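You operate a simulated robot arm through the tools that you are given. There is no shell and no other tool.

You run a simulated robot arm. Do the job below in one go: nothing can be reset, and whatever is moved stays where it is left.

## Task
Put things in order on the island bench. At the end: the silver zinc ring stands on top of the white cover; the door shim from the island bench stands where the green cup stood; the blue wedge block from the island bench is on the dark box; the green cup stands where the silver zinc ring stood; whatever was shut is shut again. Leave all else as you found it, and nothing knocked over.

It is judged by the outcome, as a careful person would: the job done as asked, and still so three seconds after it is handed in. It fails if anything else is knocked over, pushed out of place, dropped, spilled or broken. Lids that push on must go on centred and level and be pressed home; caps that screw on are set level and turned clockwise until they are tight.

## Robot
A 6-joint arm with a two-finger gripper, fixed in place. Base frame: the origin is at the foot of the arm, x ahead of it, y to its left, z up; the work surface is at about z = 0. Units: mm, rad, N and s.
With the tool pointing down near the work surface it reaches from about 240 to 620 mm from the base axis. Its first joint turns from -1.152 to 1.152 rad. Payload 1.37 kg.
Tool frame: the origin (TCP) lies between the finger pads and is the grasp point; the fingertips stand 22 mm ahead of it; z points along the fingers, y is the line along which they close. The gripper opens to 92 mm; its body begins 65 mm behind the TCP.
Orientation is that of the tool frame in the base frame, as a unit quaternion [x, y, z, w]. With the fingers straight down and closing along the base's y, the tool's x points along the base's -x, its y along +y and its z along -z.

## Interface
- The arm moves only by the tool play_rows. Its argument "targets" is text: rows parted by semicolons, each of 7 numbers parted by spaces: the turn, a rotation vector about the base's x, y, z in rad, then the shift along the base's x, y, z in mm, then the finger opening in mm, from 0 to 92. In form: ax ay az x y z jaw; .... A call has 1 to 20 rows; each row is the pose to reach, as a shift and turn from the pose commanded when the call began. Each row takes 0.2 s and may step no farther than 50 mm and 0.15 rad from the row before; otherwise, or with a gripper value out of range, the whole call is refused. Where a pose cannot be reached the arm comes as near as it can. A force on the tool above 40 N (or 10 N above the force at the start of the call, whichever is more), or a blocked arm, ends the call early, and 0.2 s more pass. The fingers move at their own pace (about 59.9 mm/s each) and stop on an object; they squeeze with about 26 N. The grip force told is the motor's: it shows also when the fingers shut on nothing. Time passes only in rows, and 0.2 s behind the last, so rows that repeat a pose let the fingers close. The reply holds the time, the measured pose of the TCP, the force on the tool along the base axes, the opening and the grip force, in the units named above and with some noise, with the torque about the TCP (base axes, N m) and any sound that the robot's microphone picked up, and new pictures: "show" is both (left out), scene, wrist or none.
- Cameras (640 x 400 px; columns grow to the right, rows downward): "scene" is fixed at [45.8, -449.9, 570.6]; the picture's right is [0.60, -0.80, 0.00], its down [-0.56, -0.43, -0.71] and it looks along [0.56, 0.43, -0.71] (base axes); focal length 314 px, centre (320, 200). "wrist" rides on the gripper at [71, 19, -102] in the tool frame; the picture's right is [-0.26, 0.97, 0.00], its down [-0.75, -0.20, -0.62] and it looks along [-0.60, -0.16, 0.78] (tool axes); focal length 280 px, centre (320, 200). There is no depth. A picture from a camera that has moved, and an enlarged one, comes with that camera's place and axes in the base frame and with its lens.
- enlarge(camera, box): a new picture of the part [left, top, right, bottom] of that camera's present view, enlarged. The clock stands still meanwhile.
- finish_job(): hands the job in; it is judged then, once.

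Places have to be worked out from the pictures, the camera data and where the tool is seen. Open the gripper and draw the arm clear of the work before you hand the job in, unless the task says otherwise.

The tools are called after ">>>" as name(argument=value, ...) on one line, values as JSON. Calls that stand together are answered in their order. play_rows: Moves the arm, as the interface text tells. Its arguments: {"type":"object","properties":{"targets":{"type":"string"},"show":{"type":"string","enum":["both","scene","wrist","none"]}},"required":["targets"]} The other tools are called the same way: enlarge (camera, box) takes an enlarged picture of a part of a camera's view; finish_job () hands the job in.

At the start:

```text
clock: 0.0
tool_pos: [301.6, -347.3, 305.4]
ee_rot: [0.0, 1.0, -0.001, 0.001]
force: [-0.4, 0.5, -0.2]
torque: [0.01, 0.04, 0.0]
finger_gap: 92.0
finger_force: 0.1
```

scene: 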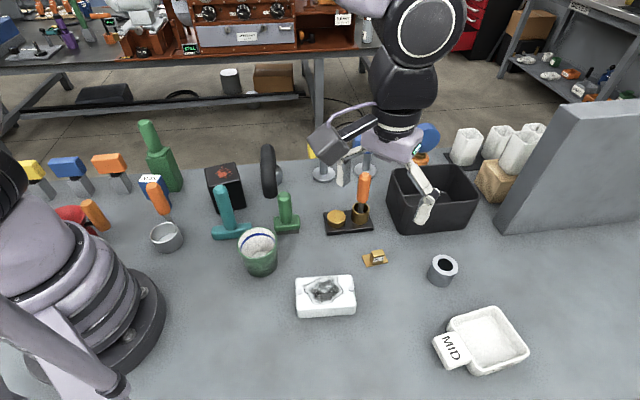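
wrist: 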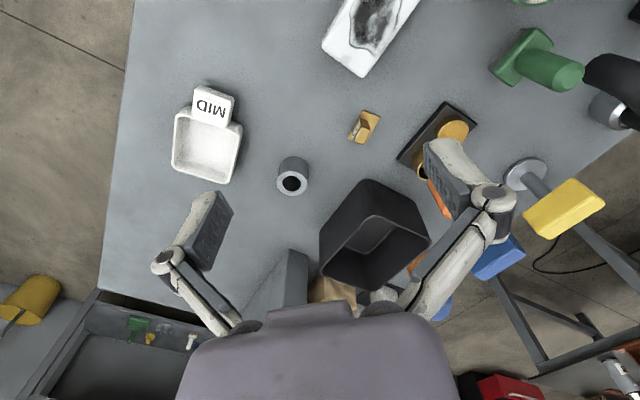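

I'll start by looking closely at the scene to identify each object before moving anything.

>>> enlarge(camera="scene", box=[200, 200, 400, 325])

>>> enlarge(camera="scene", box=[20, 110, 220, 260])

>>> enlarge(camera="scene", box=[380, 100, 600, 240])

>>> enlarge(camera="scene", box=[380, 230, 560, 390])

>>> enlarge(camera="scene", box=[190, 120, 390, 250])

>>> enlarge(camera="wrist", box=[150, 60, 450, 300])

```text
3.20 times, centred on (300, 262) of scene
camera zoom: at [45.8, -449.9, 570.6], right [0.6, -0.8, 0.0], down [-0.56, -0.43, -0.71], along [0.56, 0.43, -0.71], focal length 1005 px, centre (384, 0)
```

zoom: 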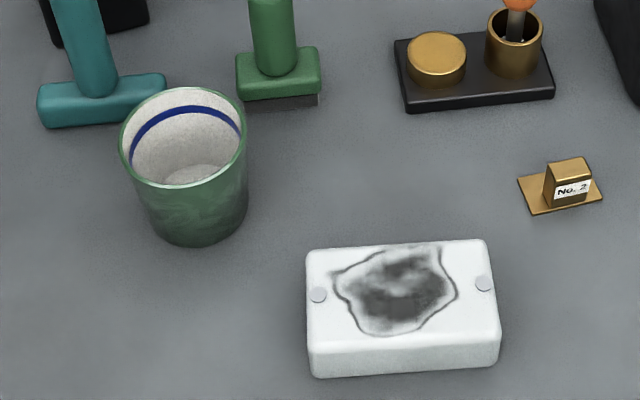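

```text
2.67 times, centred on (120, 185) of scene
camera zoom: at [45.8, -449.9, 570.6], right [0.6, -0.8, 0.0], down [-0.56, -0.43, -0.71], along [0.56, 0.43, -0.71], focal length 837 px, centre (853, 240)
```

zoom: 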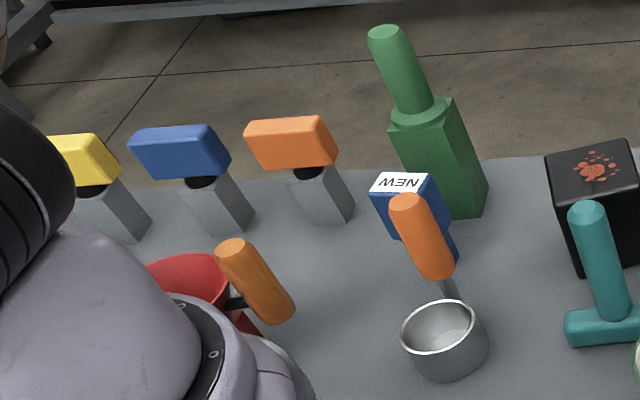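

```text
2.86 times, centred on (490, 170) of scene
camera zoom: at [45.8, -449.9, 570.6], right [0.6, -0.8, 0.0], down [-0.56, -0.43, -0.71], along [0.56, 0.43, -0.71], focal length 897 px, centre (-166, 286)
```

zoom: 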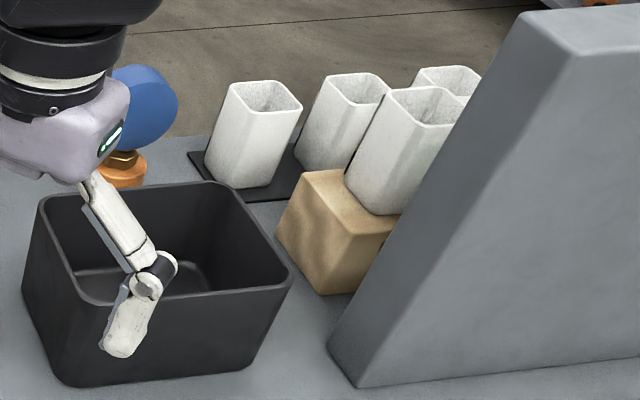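

```text
2.50 times, centred on (470, 310) of scene
camera zoom: at [45.8, -449.9, 570.6], right [0.6, -0.8, 0.0], down [-0.56, -0.43, -0.71], along [0.56, 0.43, -0.71], focal length 785 px, centre (-55, -75)
```

zoom: 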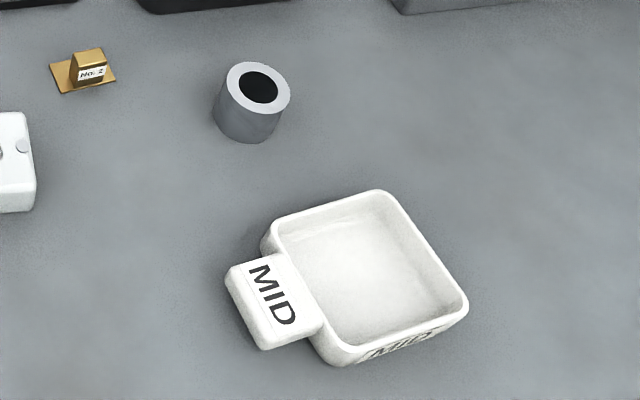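

```text
3.08 times, centred on (290, 185) of scene
camera zoom: at [45.8, -449.9, 570.6], right [0.6, -0.8, 0.0], down [-0.56, -0.43, -0.71], along [0.56, 0.43, -0.71], focal length 966 px, centre (412, 246)
```

zoom: 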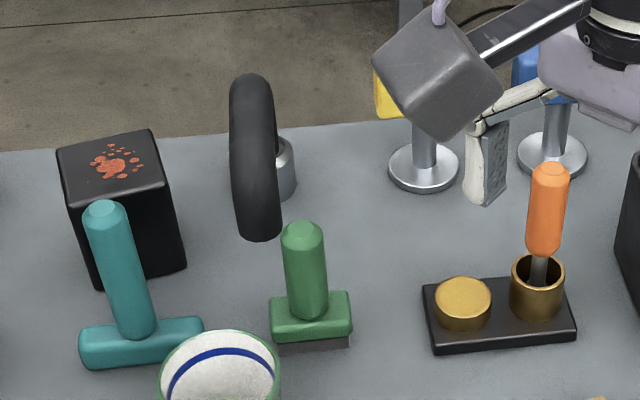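

```text
1.67 times, centred on (300, 180) of wrist
camera zoom: at [230.4, -328.0, 407.5], right [0.26, 0.97, 0.0], down [0.75, -0.2, 0.63], along [0.6, -0.16, -0.78], focal length 467 px, centre (353, 233)
```

zoom: 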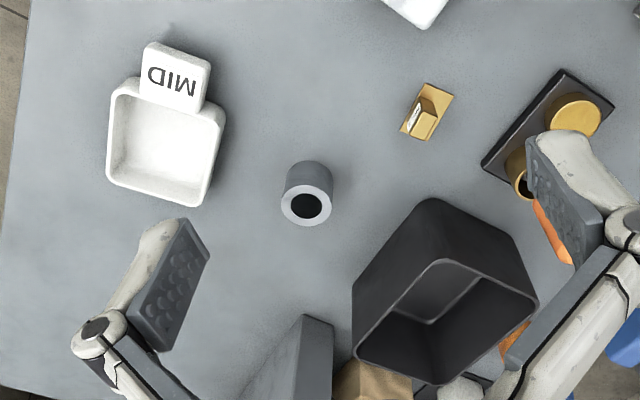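

The picture shows a ring, a green cup, a brass "No. 2" piece, white pieces and two dark box-like things; I need to tell apart the candidates for "cover", "door shim", "wedge block" and "dark box", so I zoom further without moving.

>>> enlarge(camera="scene", box=[340, 235, 410, 280])

>>> enlarge(camera="scene", box=[130, 160, 190, 260])

>>> enlarge(camera="scene", box=[0, 0, 200, 120])

>>> enlarge(camera="scene", box=[170, 0, 380, 130])

>>> enlarge(camera="scene", box=[480, 0, 640, 110])

>>> enlarge(camera="scene", box=[280, 260, 370, 330])

>>> enlarge(camera="wrist", box=[320, 80, 420, 160])

>>> enlarge(camera="wrist", box=[440, 0, 640, 280])

```text
8.89 times, centred on (375, 258) of scene
camera zoom: at [45.8, -449.9, 570.6], right [0.6, -0.8, 0.0], down [-0.56, -0.43, -0.71], along [0.56, 0.43, -0.71], focal length 2791 px, centre (-169, -311)
```

zoom: 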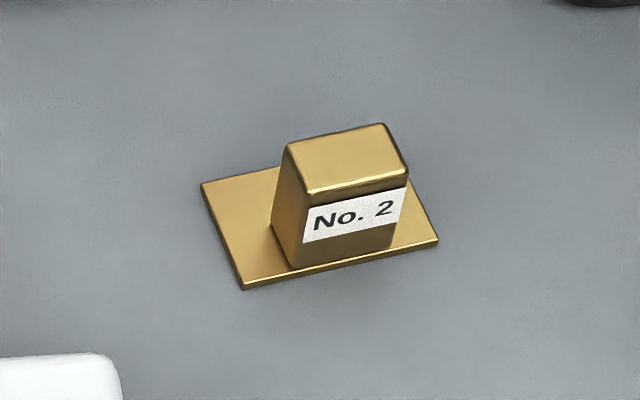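

```text
4.00 times, centred on (160, 210) of scene
camera zoom: at [45.8, -449.9, 570.6], right [0.6, -0.8, 0.0], down [-0.56, -0.43, -0.71], along [0.56, 0.43, -0.71], focal length 1256 px, centre (960, 160)
```

zoom: 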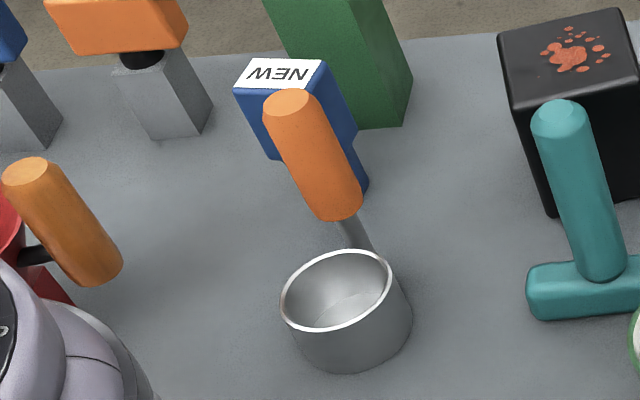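

```text
3.20 times, centred on (100, 60) of scene
camera zoom: at [45.8, -449.9, 570.6], right [0.6, -0.8, 0.0], down [-0.56, -0.43, -0.71], along [0.56, 0.43, -0.71], focal length 1005 px, centre (1024, 648)
```

zoom: 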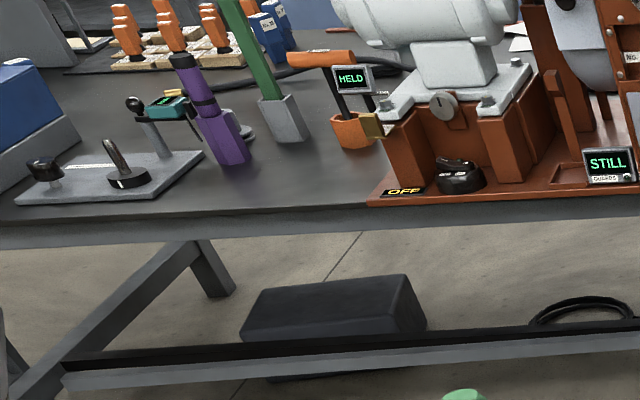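

```text
3.05 times, centred on (275, 65) of scene
camera zoom: at [45.8, -449.9, 570.6], right [0.6, -0.8, 0.0], down [-0.56, -0.43, -0.71], along [0.56, 0.43, -0.71], focal length 957 px, centre (457, 611)
```

zoom: 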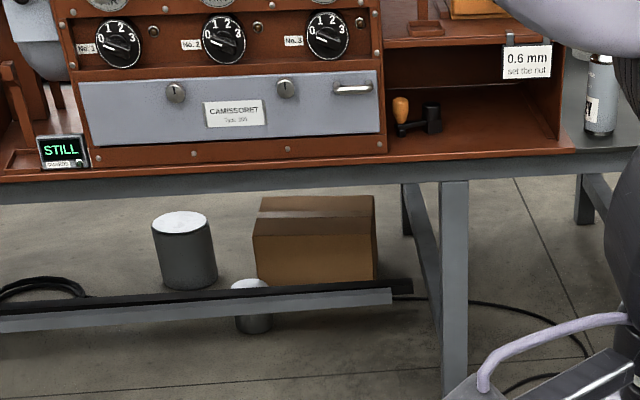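

```text
3.64 times, centred on (560, 55) of scene
camera zoom: at [45.8, -449.9, 570.6], right [0.6, -0.8, 0.0], down [-0.56, -0.43, -0.71], along [0.56, 0.43, -0.71], focal length 1142 px, centre (-553, 727)
```

zoom: 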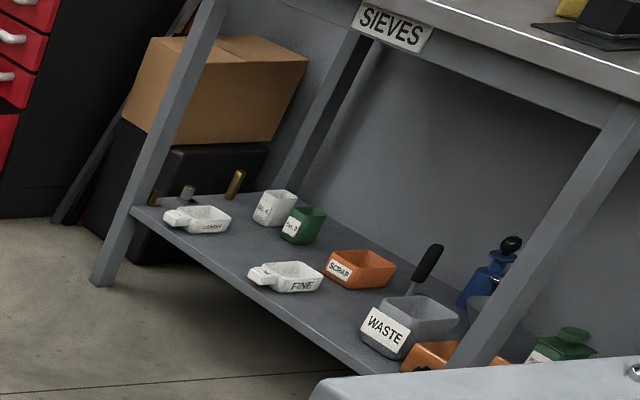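

```text
5.71 times, centred on (325, 295) of scene
camera zoom: at [45.8, -449.9, 570.6], right [0.6, -0.8, 0.0], down [-0.56, -0.43, -0.71], along [0.56, 0.43, -0.71], focal length 1794 px, centre (291, -343)
```

zoom: 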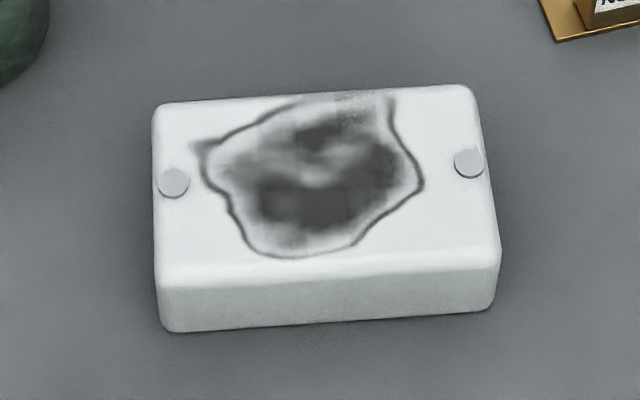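

```text
5.00 times, centred on (370, 120) of wrist
camera zoom: at [230.4, -328.0, 407.5], right [0.26, 0.97, 0.0], down [0.75, -0.2, 0.63], along [0.6, -0.16, -0.78], focal length 1402 px, centre (70, 600)
```

zoom: 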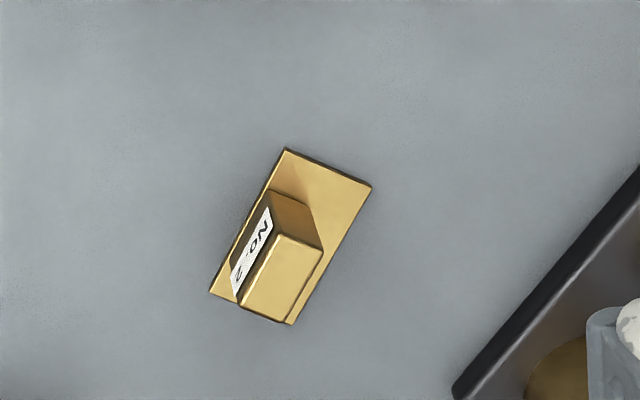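

```text
1.43 times, centred on (540, 140) of wrist
camera zoom: at [230.4, -328.0, 407.5], right [0.26, 0.97, 0.0], down [0.75, -0.2, 0.63], along [0.6, -0.16, -0.78], focal length 401 px, centre (6, 286)
```

zoom: 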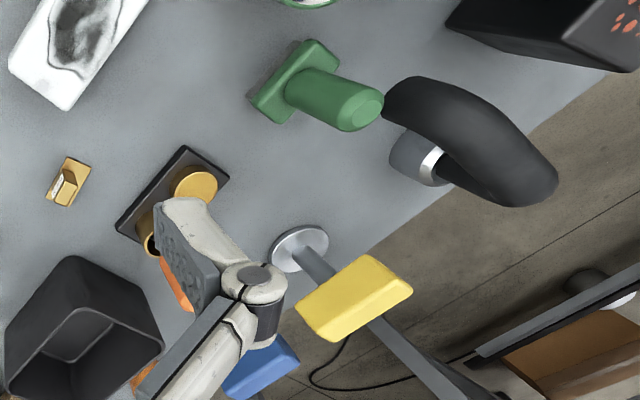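

The ring stands at about (468, -438) with a height near 40 mm, the cup at about (265, -130), the brass "No. 2" shim at about (428, -308), the white cover centred near (290, -279), and the dark closed box near (360, 75). I'll move the arm out above the ring, turning the tool to face radially, to check reach and refine the ring's place.

>>> play_rows(targets="0 0 -0.125 23 -10.5 -17.5 92; 0 0 -0.25 46 -21 -35 92; 0 0 -0.375 69 -31.5 -52.5 92; 0 0 -0.5 92 -42 -70 92; 0 0 -0.625 115 -52.5 -87.5 92; 0 0 -0.75 138 -63 -105 92; 0 0 -0.75 138 -63 -105 92", show="both")

```text
clock: 1.6
tool_pos: [441.2, -409.6, 200.5]
ee_rot: [0.366, 0.931, -0.001, 0.001]
force: [-0.1, 0.5, 0.3]
torque: [-0.01, -0.02, -0.01]
finger_gap: 91.9
finger_force: 0.0
camera wrist: at [402.9, -348.1, 302.4], right [0.85, 0.53, 0.0], down [0.41, -0.66, 0.63], along [0.33, -0.53, -0.78], focal length 280 px, centre (320, 200)
```

scene: 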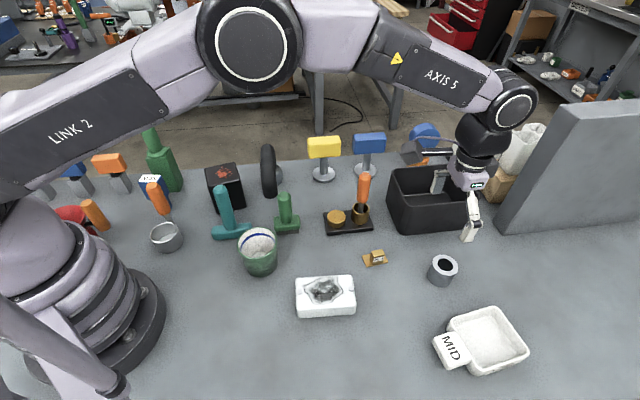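
wrist: 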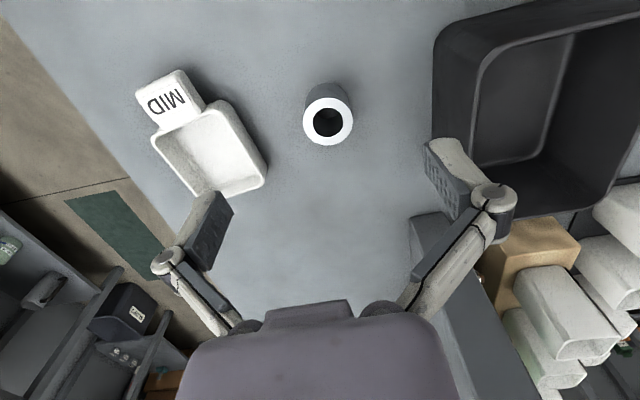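

The ring's top centre works out at (468.3, -438.2), diameter 50 mm, height 40 mm. I'll move over it at z=100 with the tool vertical to see whether the arm reaches that far.

>>> play_rows(targets="0 0 0 10 -9.3 -30 92; 0 0 0 20 -18.6 -65 92; 0 0 0 28.7 -27.9 -100 92; 0 0 0 28.7 -27.9 -100 92; 0 0 0 28.7 -27.9 -100 92", show="both")

```text
clock: 2.8
tool_pos: [467.3, -435.9, 101.6]
ee_rot: [0.367, 0.93, -0.001, 0.0]
force: [0.3, -0.7, -0.1]
torque: [-0.01, -0.01, -0.02]
finger_gap: 92.0
finger_force: 0.0
camera wrist: at [428.9, -374.9, 203.7], right [0.85, 0.53, 0.0], down [0.41, -0.66, 0.63], along [0.33, -0.53, -0.78], focal length 280 px, centre (320, 200)
```

scene: 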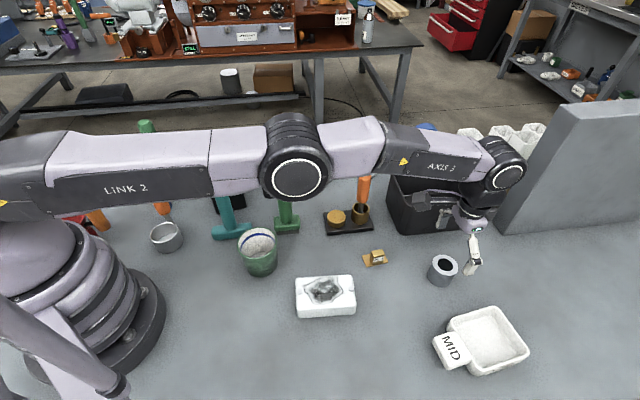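
wrist: 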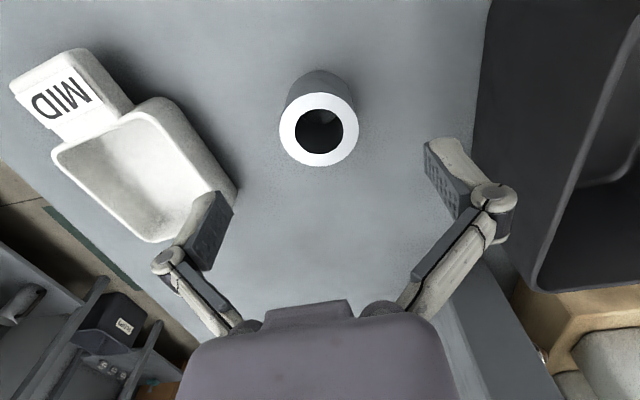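

The arm reaches here, and the ring estimate agrees: (468, -438.3). I'll narrow the jaw to 74 mm and lower to z≈55, checking the pose on the way.

>>> play_rows(targets="0 0 0 0 0 -12 74; 0 0 0 0 0 -24 74; 0 0 0 0 0 -36 74; 0 0 0 0 0 -45 74; 0 0 0 0 0 -45 74; 0 0 0 0 0 -45 74", show="wrist")

```text
clock: 4.2
tool_pos: [463.5, -434.7, 56.5]
ee_rot: [0.366, 0.931, -0.001, 0.0]
force: [0.2, 0.2, -0.2]
torque: [0.02, 0.01, 0.03]
finger_gap: 74.1
finger_force: 0.0
out of reach, approached as far as the arm can: row 3, 4, 5, 6
camera wrist: at [425.9, -372.3, 159.3], right [0.85, 0.53, 0.0], down [0.41, -0.66, 0.63], along [0.33, -0.53, -0.78], focal length 280 px, centre (320, 200)
```

wrist: 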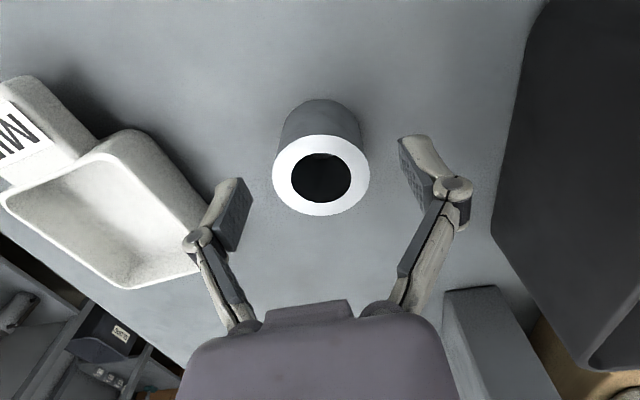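

At z≈55 the vertical tool falls a few mm short, so I'll tilt the fingers 0.25 rad outward about the closing axis (the pads stay flat on the ring's sides), which draws the wrist in, and check where it lands.

>>> play_rows(targets="0 0 0 0 0 8 74; -0.0853 -0.0915 0 0 0 8 74; -0.1705 -0.183 0 0 0 8 74; -0.1705 -0.183 0 0 0 8 74; -0.1705 -0.183 0 0 0 8 74", show="wrist")

```text
clock: 5.4
tool_pos: [499.9, -467.0, 69.2]
ee_rot: [0.363, 0.923, -0.047, 0.117]
force: [0.3, -0.7, 0.2]
torque: [0.0, 0.02, -0.01]
finger_gap: 73.8
finger_force: 0.1
out of reach, approached as far as the arm can: row 2, 3, 4, 5
camera wrist: at [444.4, -389.7, 150.6], right [0.84, 0.53, 0.06], down [0.28, -0.54, 0.79], along [0.46, -0.65, -0.61], focal length 280 px, centre (320, 200)
```

wrist: 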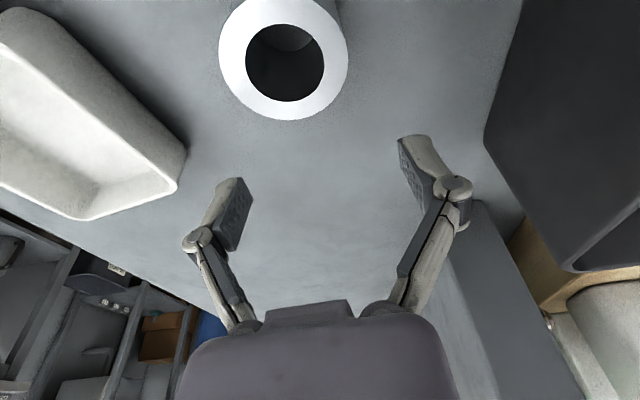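

The arm stretched to its singular limit and overshot outward instead of folding back. I'll raise it first, then draw it well inward to unlock the elbow, keeping the tilt, and read the pose.

>>> play_rows(targets="0 0 0 -10 9.3 40 74; 0 0 0 -36 34 60 74; 0 0 0 -62 58 60 74; 0 0 0 -62 58 60 74; 0 0 0 -62 58 60 74", show="both")

```text
clock: 6.6
tool_pos: [501.4, -472.2, 112.3]
ee_rot: [0.362, 0.924, -0.046, 0.116]
force: [-0.4, -0.3, 0.1]
torque: [-0.03, 0.01, -0.03]
finger_gap: 74.0
finger_force: 0.0
out of reach, approached as far as the arm can: row 1, 2, 3, 4, 5
camera wrist: at [446.4, -393.7, 194.3], right [0.84, 0.53, 0.06], down [0.28, -0.54, 0.79], along [0.46, -0.65, -0.61], focal length 280 px, centre (320, 200)
```

scene: 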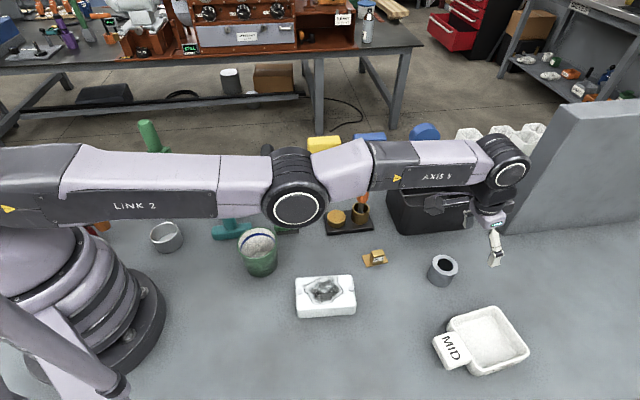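
wrist: 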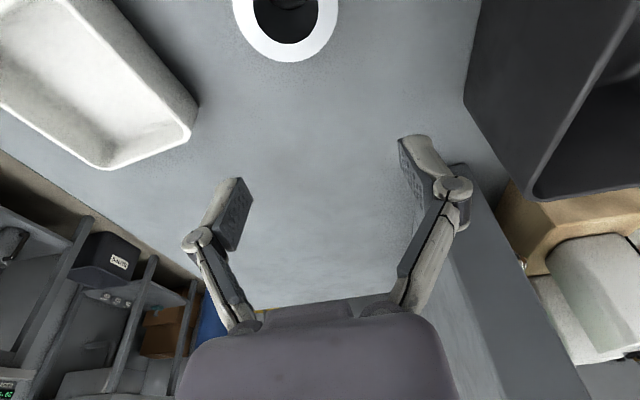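

The scene view suggests the elbow flipped just past straight (elbow-low) when I tilted at full stretch, and it's now stuck there. I'll stretch outward at safe height and pitch the tool back the other way (fingers inward), which should bring the elbow back up through straight.

>>> play_rows(targets="0 0 0 36 -34 10 74; 0 0 0 72 -68 20 74; 0 0 0 108 -102 20 74; 0.0682 0.0732 0 108 -102 20 74; 0.1364 0.1464 0 108 -102 20 74; 0.2046 0.2196 0 108 -102 20 74; 0.2728 0.2928 0 108 -102 20 74; 0.341 0.366 0 108 -102 20 74; 0.4092 0.4392 0 108 -102 20 74; 0.4092 0.4392 0 108 -102 20 74; 0.4092 0.4392 0 108 -102 20 74", show="both")

```text
refused: row 1 steps farther than a row can; nothing moved
```

That row was a hair over the 50 mm limit; I'll repeat with smaller steps.

>>> play_rows(targets="0 0 0 33 -31 8 74; 0 0 0 66 -62 16 74; 0 0 0 99 -93 20 74; 0 0 0 112 -105 20 74; 0.0682 0.0732 0 112 -105 20 74; 0.1364 0.1464 0 112 -105 20 74; 0.2046 0.2196 0 112 -105 20 74; 0.2728 0.2928 0 112 -105 20 74; 0.341 0.366 0 112 -105 20 74; 0.4092 0.4392 0 112 -105 20 74; 0.4092 0.4392 0 112 -105 20 74; 0.4092 0.4392 0 112 -105 20 74", show="both")

```text
clock: 9.2
tool_pos: [425.9, -406.0, 155.7]
ee_rot: [0.362, 0.922, 0.051, -0.13]
force: [0.1, -0.3, 0.2]
torque: [0.02, 0.01, -0.01]
finger_gap: 73.8
finger_force: 0.0
out of reach, approached as far as the arm can: row 1, 2, 3, 4, 5, 6, 7, 8, 9, 10, 11, 12
camera wrist: at [411.5, -365.8, 273.7], right [0.84, 0.54, -0.07], down [0.52, -0.76, 0.39], along [0.16, -0.37, -0.92], focal length 280 px, centre (320, 200)
```

scene: 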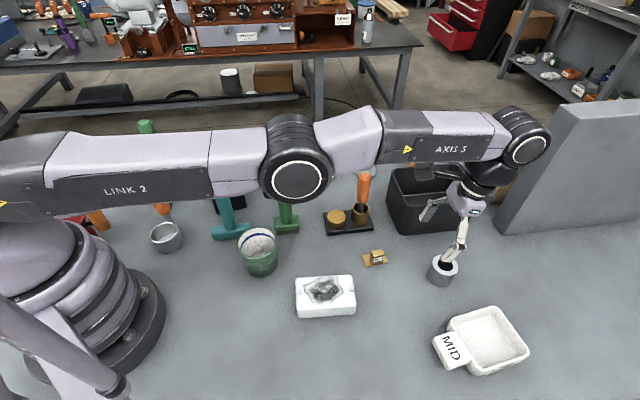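
wrist: 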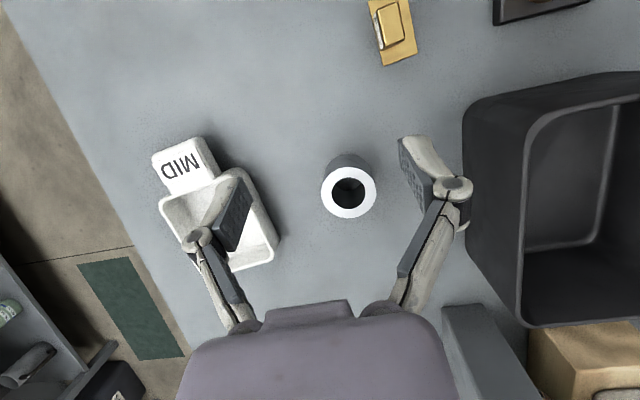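

The tool is now pitched inward and the elbow looks near straight. I'll pull the arm inward along the same radius and up, so the elbow bends properly.

>>> play_rows(targets="0 0 0 -29 27 10 74; 0 0 0 -58 54 20 74; 0 0 0 -87 81 30 74; 0 0 0 -116 108 40 74; 0 0 0 -116 108 40 74; 0 0 0 -116 108 40 74", show="scene")

```text
clock: 10.6
tool_pos: [302.4, -294.7, 190.8]
ee_rot: [0.363, 0.922, 0.051, -0.127]
force: [-0.8, 0.6, 0.7]
torque: [-0.01, 0.03, -0.03]
finger_gap: 73.9
finger_force: 0.0
```

scene: 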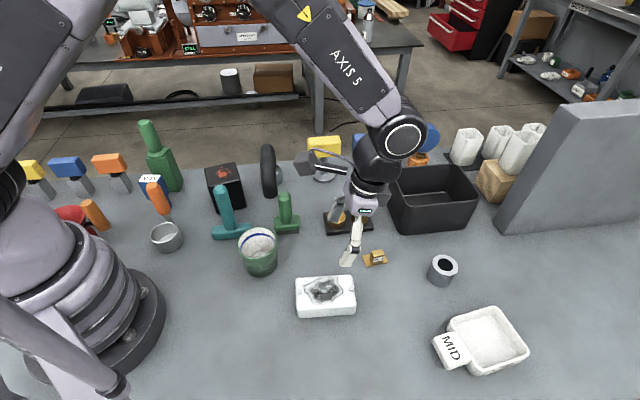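

The elbow is up again and the arm is free. I'll now set the 0.25 rad outward tilt here, at a safe inner radius, before extending again (by my estimate the arm then has ~35 mm of margin at the ring).

>>> play_rows(targets="-0.0895 -0.0961 0 0 0 0 74; -0.179 -0.1922 0 0 0 0 74; -0.2685 -0.2883 0 0 0 0 74; -0.358 -0.3843 0 0 0 0 74; -0.358 -0.3843 0 0 0 0 74; -0.358 -0.3843 0 0 0 0 74", show="wrist")

```text
clock: 12.0
tool_pos: [303.1, -294.1, 195.0]
ee_rot: [0.364, 0.923, -0.047, 0.116]
force: [0.1, 0.1, 0.6]
torque: [0.01, 0.0, 0.01]
finger_gap: 74.0
finger_force: 0.1
camera wrist: at [248.1, -216.0, 277.1], right [0.84, 0.53, 0.06], down [0.28, -0.54, 0.79], along [0.46, -0.65, -0.61], focal length 280 px, centre (320, 200)
```

wrist: 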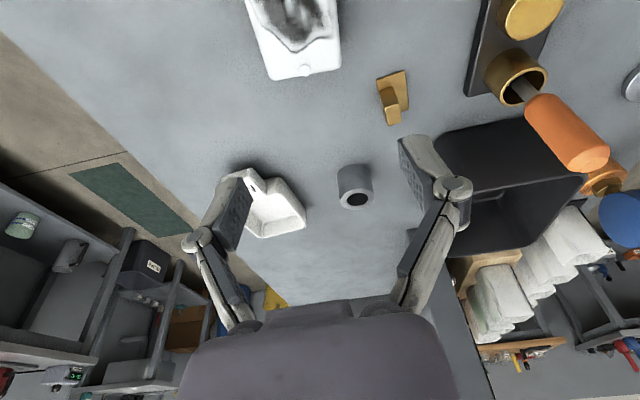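

Tilt is right and the pose is (303, -294, 195). Now I extend to over the ring at z≈85.

>>> play_rows(targets="0 0 0 27.5 -24 -10 74; 0 0 0 55 -48 -25 74; 0 0 0 82.5 -72 -45 74; 0 0 0 110 -96 -65 74; 0 0 0 137.5 -120 -90 74; 0 0 0 165.1 -144.2 -110 74; 0 0 0 165.1 -144.2 -110 74; 0 0 0 165.1 -144.2 -110 74", show="both")

```text
clock: 13.8
tool_pos: [465.4, -436.2, 85.3]
ee_rot: [0.363, 0.924, -0.047, 0.114]
force: [-0.1, 0.0, 0.3]
torque: [-0.01, 0.01, -0.04]
finger_gap: 74.2
finger_force: 0.1
camera wrist: at [410.7, -358.8, 166.8], right [0.84, 0.53, 0.06], down [0.28, -0.54, 0.79], along [0.46, -0.65, -0.61], focal length 280 px, centre (320, 200)
```

scene: 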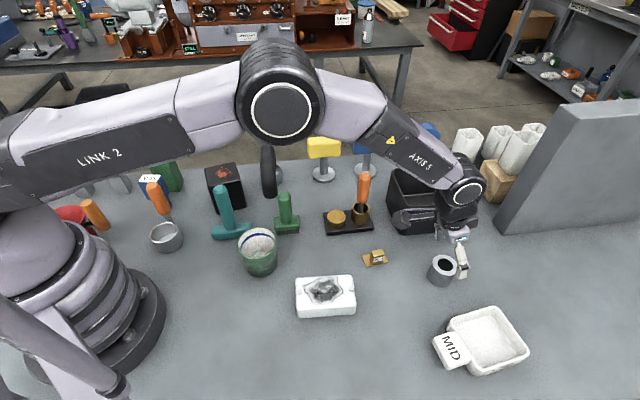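
wrist: 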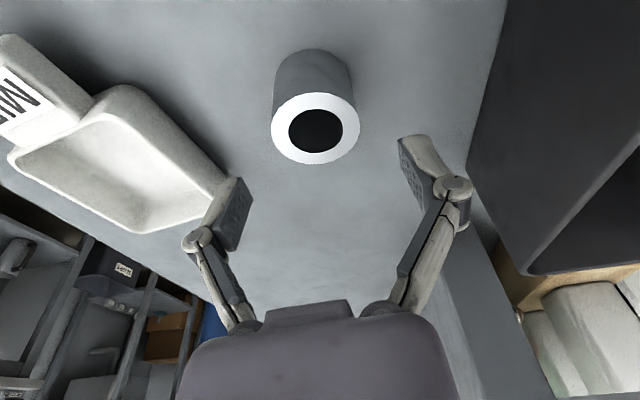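

Ring relative to the tool is about 4–5 mm further out, laterally centred. I'll shift outward by (3.3, -2.9) and descend to grasp height z≈28.

>>> play_rows(targets="0 0 0 3.3 -2.9 -14 74; 0 0 0 3.3 -2.9 -28 74; 0 0 0 3.3 -2.9 -42 74; 0 0 0 3.3 -2.9 -52 74; 0 0 0 3.3 -2.9 -57 74; 0 0 0 3.3 -2.9 -57 74; 0 0 0 3.3 -2.9 -57 74", show="both")

```text
clock: 15.4
tool_pos: [470.6, -438.7, 27.8]
ee_rot: [0.362, 0.924, -0.045, 0.115]
force: [-0.5, 0.6, -0.2]
torque: [0.0, 0.02, -0.01]
finger_gap: 73.9
finger_force: 0.0
camera wrist: at [416.9, -361.4, 108.4], right [0.84, 0.53, 0.06], down [0.28, -0.54, 0.79], along [0.46, -0.65, -0.61], focal length 280 px, centre (320, 200)
```

scene: 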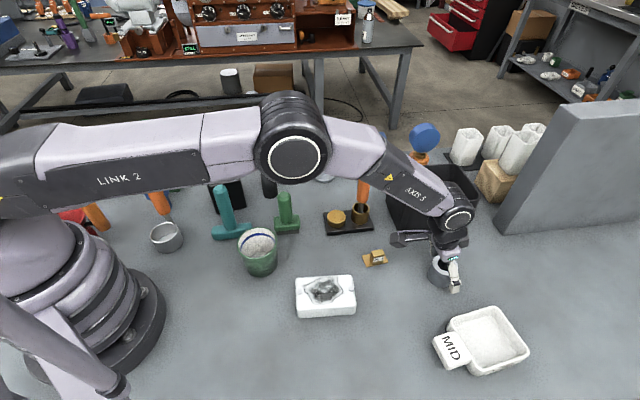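
wrist: 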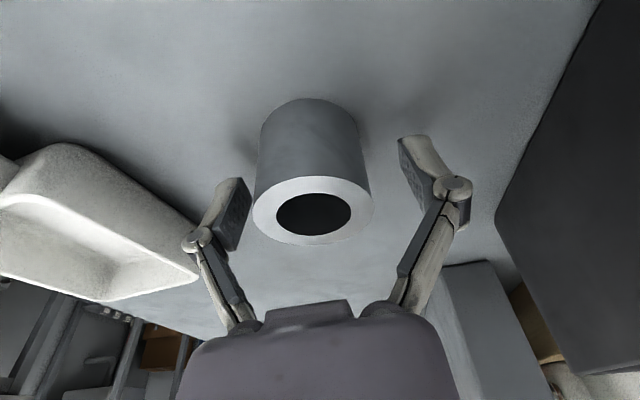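

The fingers straddle the ring; it sits about 2–4 mm toward the left finger, so I nudge the tool that way and close gently.

>>> play_rows(targets="0 0 0 -2.3 -1.5 0 74; 0 0 0 -2.3 -1.5 0 66; 0 0 0 -2.3 -1.5 0 58; 0 0 0 -2.3 -1.5 0 52; 0 0 0 -2.3 -1.5 0 46; 0 0 0 -2.3 -1.5 0 40; 0 0 0 -2.3 -1.5 0 40; 0 0 0 -2.3 -1.5 0 40", show="both")

```text
clock: 17.2
tool_pos: [468.7, -440.8, 27.7]
ee_rot: [0.363, 0.924, -0.046, 0.115]
force: [-0.6, 2.5, 3.5]
torque: [0.02, 0.04, 0.0]
finger_gap: 46.7
finger_force: 25.5
camera wrist: at [413.9, -362.9, 109.4], right [0.84, 0.53, 0.06], down [0.28, -0.54, 0.79], along [0.46, -0.65, -0.61], focal length 280 px, centre (320, 200)
```

scene: 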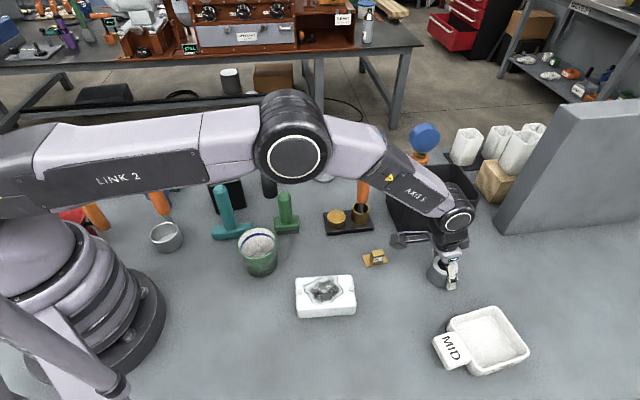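
wrist: 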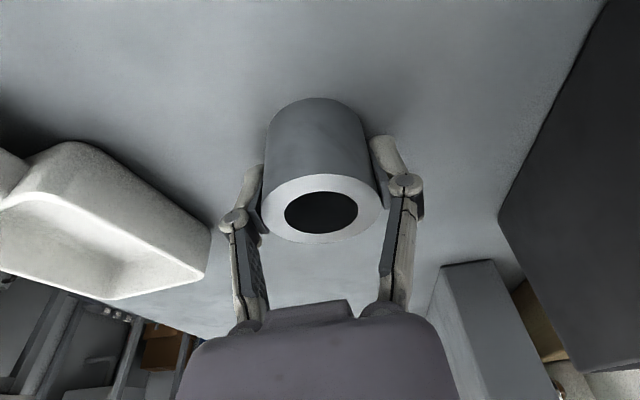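

The ring is gripped (gap 46.7 mm, 25 N) and centred in the fingers. I'll lift it straight up and carry it inward along the same radius, holding the tilt, to get a view of the white cover.

>>> play_rows(targets="0 0 0 0 0 10 40; 0 0 0 0 0 35 40; 0 0 0 0 0 70 40; 0 0 0 0 0 105 40; 0 0 0 -11 10 125 40; 0 0 0 -34 31 135 40; 0 0 0 -62 56 140 40; 0 0 0 -89 81 140 40; 0 0 0 -116 106 140 40; 0 0 0 -144 131 140 40; 0 0 0 -171 156 140 40; 0 0 0 -198 181 140 40; 0 0 0 -217 198 140 40; 0 0 0 -228 208 140 40; 0 0 0 -228 208 140 40; 0 0 0 -228 208 140 40", show="both")

```text
clock: 20.6
tool_pos: [236.8, -232.3, 165.6]
ee_rot: [0.363, 0.923, -0.046, 0.115]
force: [0.9, 1.2, -0.4]
torque: [-0.01, 0.01, -0.04]
finger_gap: 39.9
finger_force: 0.0
out of reach, approached as far as the arm can: row 12
camera wrist: at [181.9, -154.8, 247.1], right [0.84, 0.53, 0.06], down [0.28, -0.54, 0.79], along [0.46, -0.65, -0.61], focal length 280 px, centre (320, 200)
```

scene: 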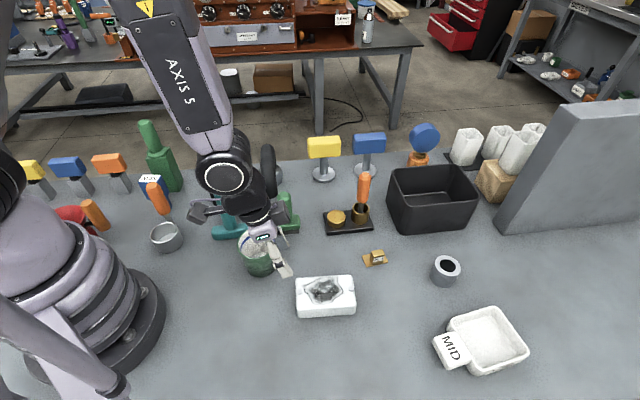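
wrist: 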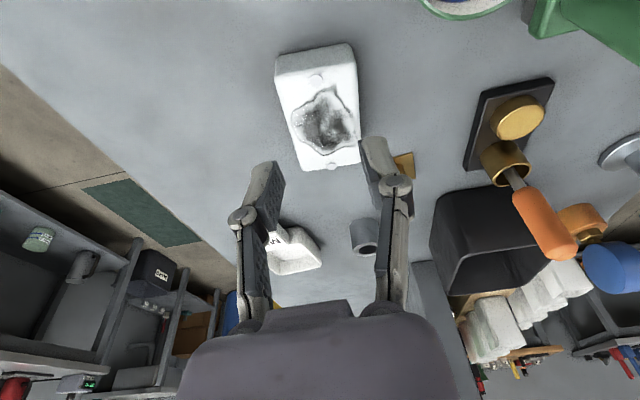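

The gap reads 39.9 with no force: the ring slipped out at the start of the lift and is still standing near its place. I'll zoom in to see exactly where it is now and whether it is upright.

>>> enlarge(camera="scene", box=[380, 230, 560, 390])

>>> enlarge(camera="wrist", box=[220, 140, 420, 290])

>>> enlarge(camera="wrist", box=[250, 30, 390, 180])

```text
2.50 times, centred on (470, 310) of scene
camera zoom: at [45.7, -449.9, 570.6], right [0.6, -0.8, 0.0], down [-0.56, -0.43, -0.71], along [0.56, 0.43, -0.71], focal length 785 px, centre (-55, -75)
```

zoom: 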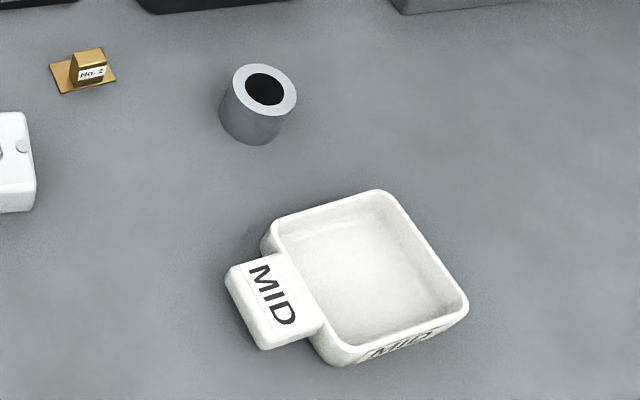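

```text
2.67 times, centred on (320, 215) of wrist
camera zoom: at [181.9, -154.8, 247.1], right [0.84, 0.53, 0.06], down [0.28, -0.54, 0.79], along [0.46, -0.65, -0.61], focal length 748 px, centre (320, 160)
```

zoom: 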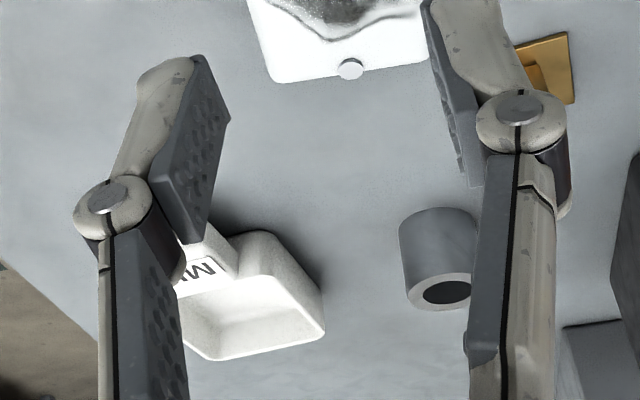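

```text
2.67 times, centred on (320, 105) of wrist
camera zoom: at [181.9, -154.8, 247.1], right [0.84, 0.53, 0.06], down [0.28, -0.54, 0.79], along [0.46, -0.65, -0.61], focal length 748 px, centre (320, 453)
```

zoom: 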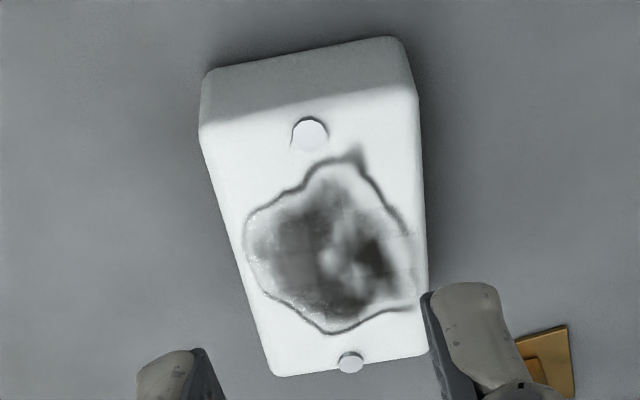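

The ring is still upright, pushed out only ~5 mm to about (471, -442); its original spot was (469, -438). Triangulating the cover's two pins from both cameras gives the cover's centre near (284, -281.5) with its top at z≈42. I'll go back out over the ring and try a better grip.

>>> play_rows(targets="0 0 0 11 -10 0 74; 0 0 0 36 -32 0 74; 0 0 0 66 -60 0 74; 0 0 0 96 -87 -5 74; 0 0 0 126 -114 -15 74; 0 0 0 156 -141 -30 74; 0 0 0 186 -166 -50 74; 0 0 0 212 -191 -68 74; 0 0 0 228 -207 -80 74; 0 0 0 233 -210 -84 74; 0 0 0 233 -210 -84 74; 0 0 0 233 -210 -84 74", show="wrist")

```text
clock: 23.2
tool_pos: [472.6, -444.6, 85.3]
ee_rot: [0.363, 0.924, -0.046, 0.114]
force: [1.0, 0.1, -0.3]
torque: [-0.03, -0.02, -0.01]
finger_gap: 73.8
finger_force: 0.1
out of reach, approached as far as the arm can: row 2
camera wrist: at [418.5, -366.4, 165.9], right [0.84, 0.53, 0.06], down [0.28, -0.54, 0.79], along [0.46, -0.65, -0.61], focal length 280 px, centre (320, 200)
```

wrist: 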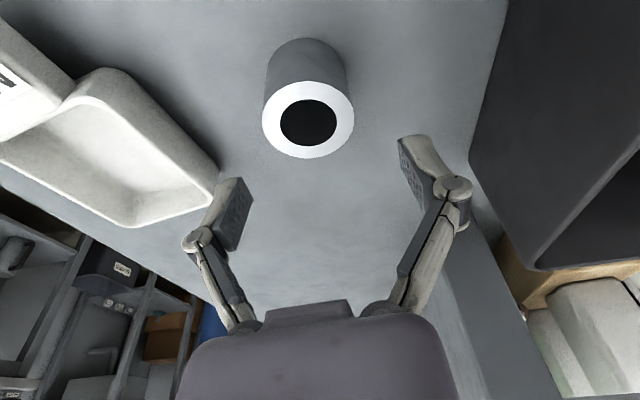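

In tool coordinates the ring lies about 3 mm toward the left finger and 2.6 mm inward; I correct by (-4.1, -0.5) and descend to about z=27.

>>> play_rows(targets="0 0 0 -4.1 -0.5 -14 74; 0 0 0 -4.1 -0.5 -28 74; 0 0 0 -4.1 -0.5 -42 74; 0 0 0 -4.1 -0.5 -52 74; 0 0 0 -4.1 -0.5 -58 74; 0 0 0 -4.1 -0.5 -58 74; 0 0 0 -4.1 -0.5 -58 74", show="wrist")

>>> enlarge(camera="wrist", box=[200, 80, 460, 260])

>>> enlarge(camera="scene", box=[390, 200, 510, 300])

```text
clock: 24.8
tool_pos: [467.9, -443.8, 26.3]
ee_rot: [0.363, 0.924, -0.046, 0.115]
force: [1.0, -0.2, 0.3]
torque: [0.03, 0.05, -0.01]
finger_gap: 74.1
finger_force: 0.1
camera wrist: at [414.1, -366.4, 108.0], right [0.84, 0.53, 0.06], down [0.28, -0.54, 0.79], along [0.46, -0.65, -0.61], focal length 280 px, centre (320, 200)
```

wrist: 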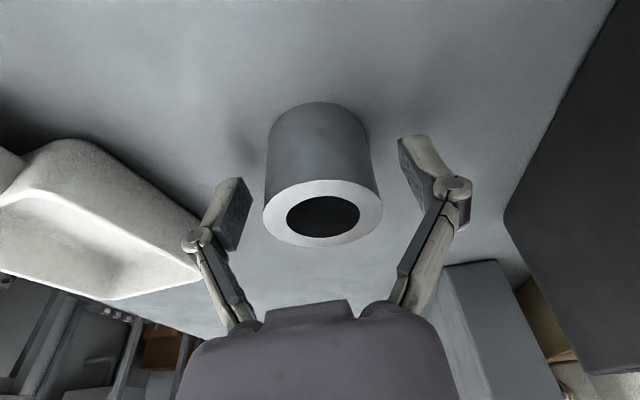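

```text
2.22 times, centred on (330, 170) of wrist
camera zoom: at [414.1, -366.4, 108.0], right [0.84, 0.53, 0.06], down [0.28, -0.54, 0.79], along [0.46, -0.65, -0.61], focal length 623 px, centre (298, 267)
```

zoom: 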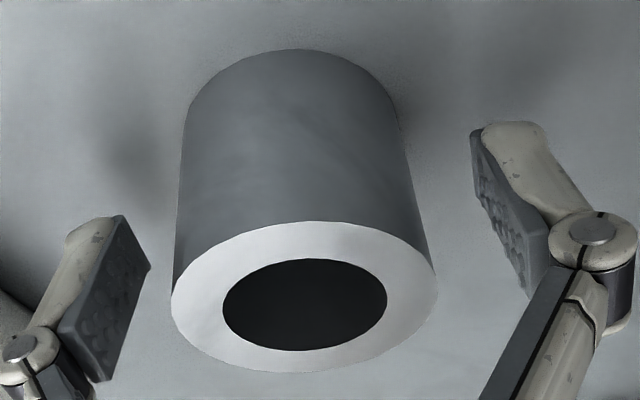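

```text
4.00 times, centred on (450, 250) of scene
camera zoom: at [45.8, -449.9, 570.6], right [0.6, -0.8, 0.0], down [-0.56, -0.43, -0.71], along [0.56, 0.43, -0.71], focal length 1256 px, centre (-200, 0)
```

zoom: 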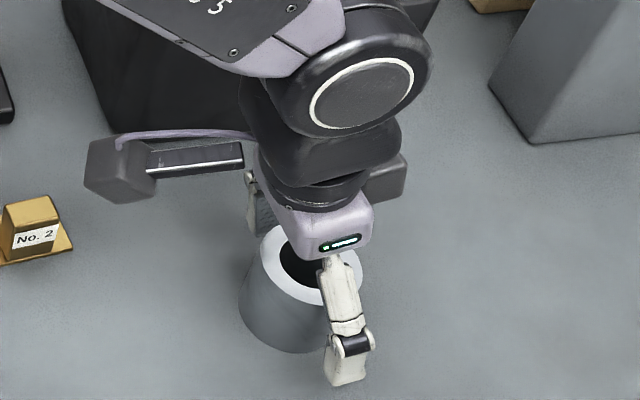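

Laterally it's centred now, and the ring is ~3 mm further out than the tool, so I nudge outward and close fully with jaw command 20, then inspect before lifting.

>>> play_rows(targets="0 0 0 2.2 -2 1 74; 0 0 0 2.2 -2 1 66; 0 0 0 2.2 -2 1 58; 0 0 0 2.2 -2 1 50; 0 0 0 2.2 -2 1 40; 0 0 0 2.2 -2 1 20; 0 0 0 2.2 -2 1 20; 0 0 0 2.2 -2 1 20; 0 0 0 2.2 -2 1 20", show="wrist")

>>> enlarge(camera="wrist", box=[200, 80, 460, 260])

>>> enlarge(camera="scene", box=[390, 200, 510, 300])

```text
clock: 26.8
tool_pos: [470.6, -444.6, 27.8]
ee_rot: [0.363, 0.924, -0.046, 0.115]
force: [-1.4, 0.1, 1.5]
torque: [0.02, 0.05, -0.02]
finger_gap: 46.8
finger_force: 25.6
camera wrist: at [416.6, -368.0, 109.3], right [0.84, 0.53, 0.06], down [0.28, -0.54, 0.79], along [0.46, -0.65, -0.61], focal length 280 px, centre (320, 200)
```

wrist: 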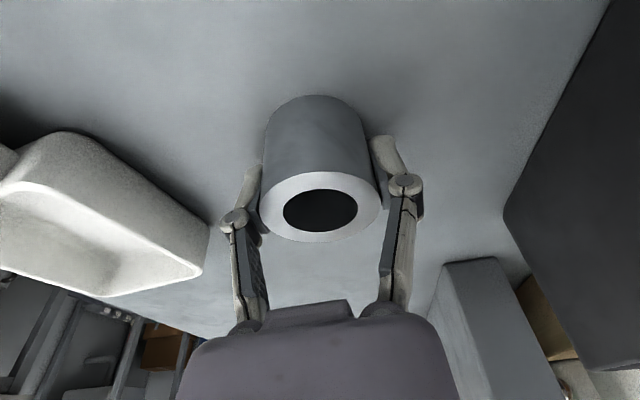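

```text
2.22 times, centred on (330, 170) of wrist
camera zoom: at [416.6, -368.0, 109.3], right [0.84, 0.53, 0.06], down [0.28, -0.54, 0.79], along [0.46, -0.65, -0.61], focal length 623 px, centre (298, 267)
```

zoom: 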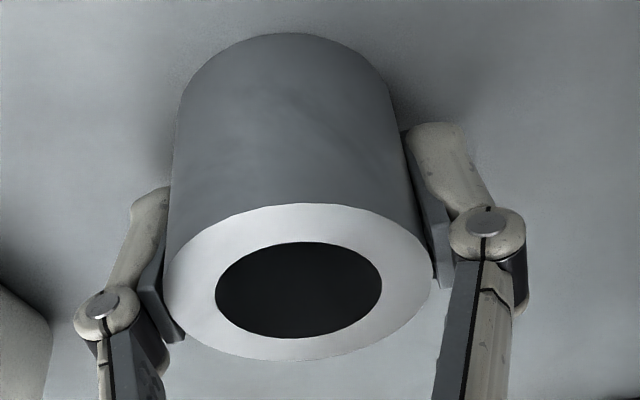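

```text
4.00 times, centred on (450, 250) of scene
camera zoom: at [45.7, -449.9, 570.6], right [0.6, -0.8, 0.0], down [-0.56, -0.43, -0.71], along [0.56, 0.43, -0.71], focal length 1256 px, centre (-200, 0)
```

zoom: 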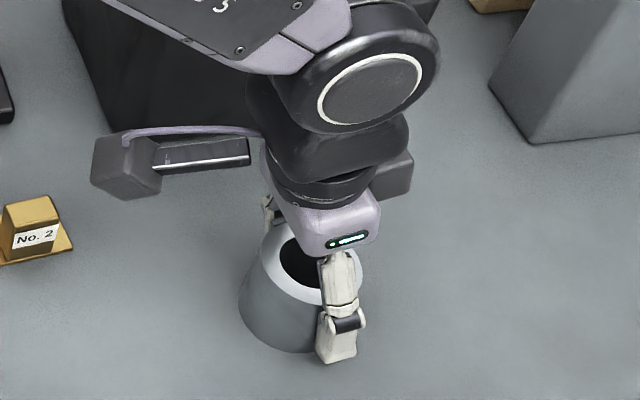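

The ring is held at gap 46.8 with 25.6 N. I'll lift just 4 mm very slowly and check whether it comes along.

>>> play_rows(targets="0 0 0 0 0 1 20; 0 0 0 0 0 2 20; 0 0 0 0 0 3 20; 0 0 0 0 0 4 20; 0 0 0 0 0 4 20", show="wrist")

>>> enlarge(camera="wrist", box=[200, 80, 460, 260])

>>> enlarge(camera="scene", box=[390, 200, 510, 300])

```text
clock: 28.0
tool_pos: [470.9, -444.3, 31.4]
ee_rot: [0.364, 0.923, -0.047, 0.114]
force: [0.7, 0.8, -2.9]
torque: [-0.03, -0.02, 0.0]
finger_gap: 46.8
finger_force: 26.5
camera wrist: at [416.4, -366.8, 112.9], right [0.84, 0.53, 0.06], down [0.28, -0.54, 0.79], along [0.46, -0.65, -0.61], focal length 280 px, centre (320, 200)
```

wrist: 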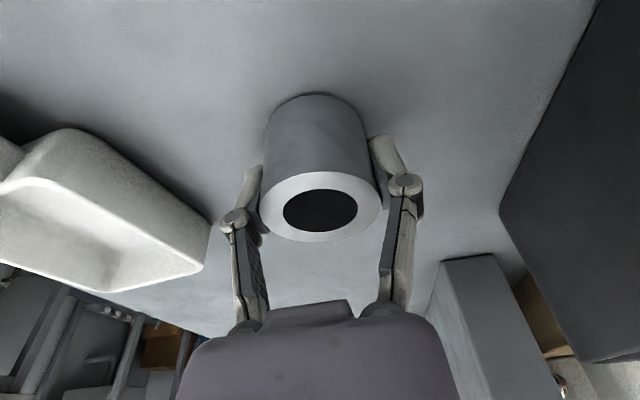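

```text
2.22 times, centred on (330, 170) of wrist
camera zoom: at [416.4, -366.8, 112.9], right [0.84, 0.53, 0.06], down [0.28, -0.54, 0.79], along [0.46, -0.65, -0.61], focal length 623 px, centre (298, 267)
```

zoom: 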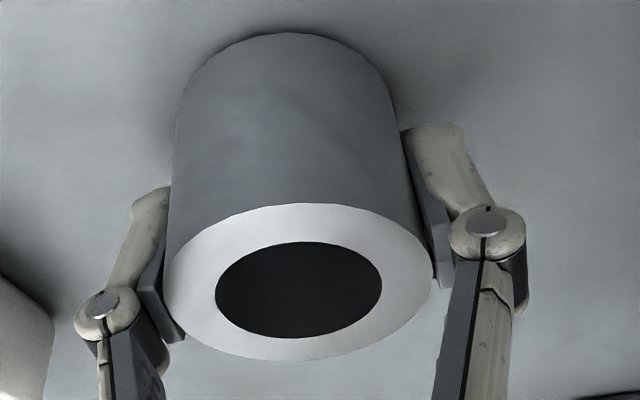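

```text
4.00 times, centred on (450, 250) of scene
camera zoom: at [45.8, -449.9, 570.5], right [0.6, -0.8, 0.0], down [-0.56, -0.43, -0.71], along [0.56, 0.43, -0.71], focal length 1256 px, centre (-200, 0)
```

zoom: 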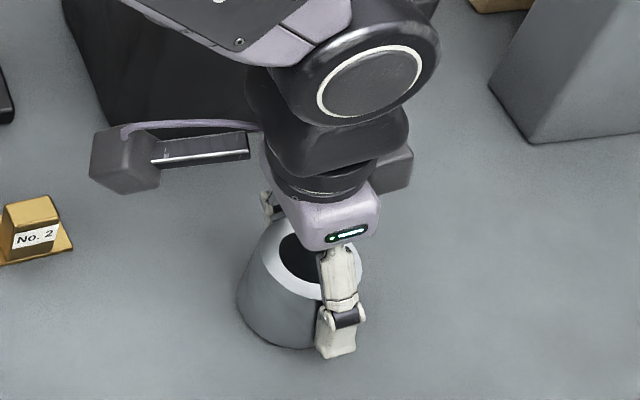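

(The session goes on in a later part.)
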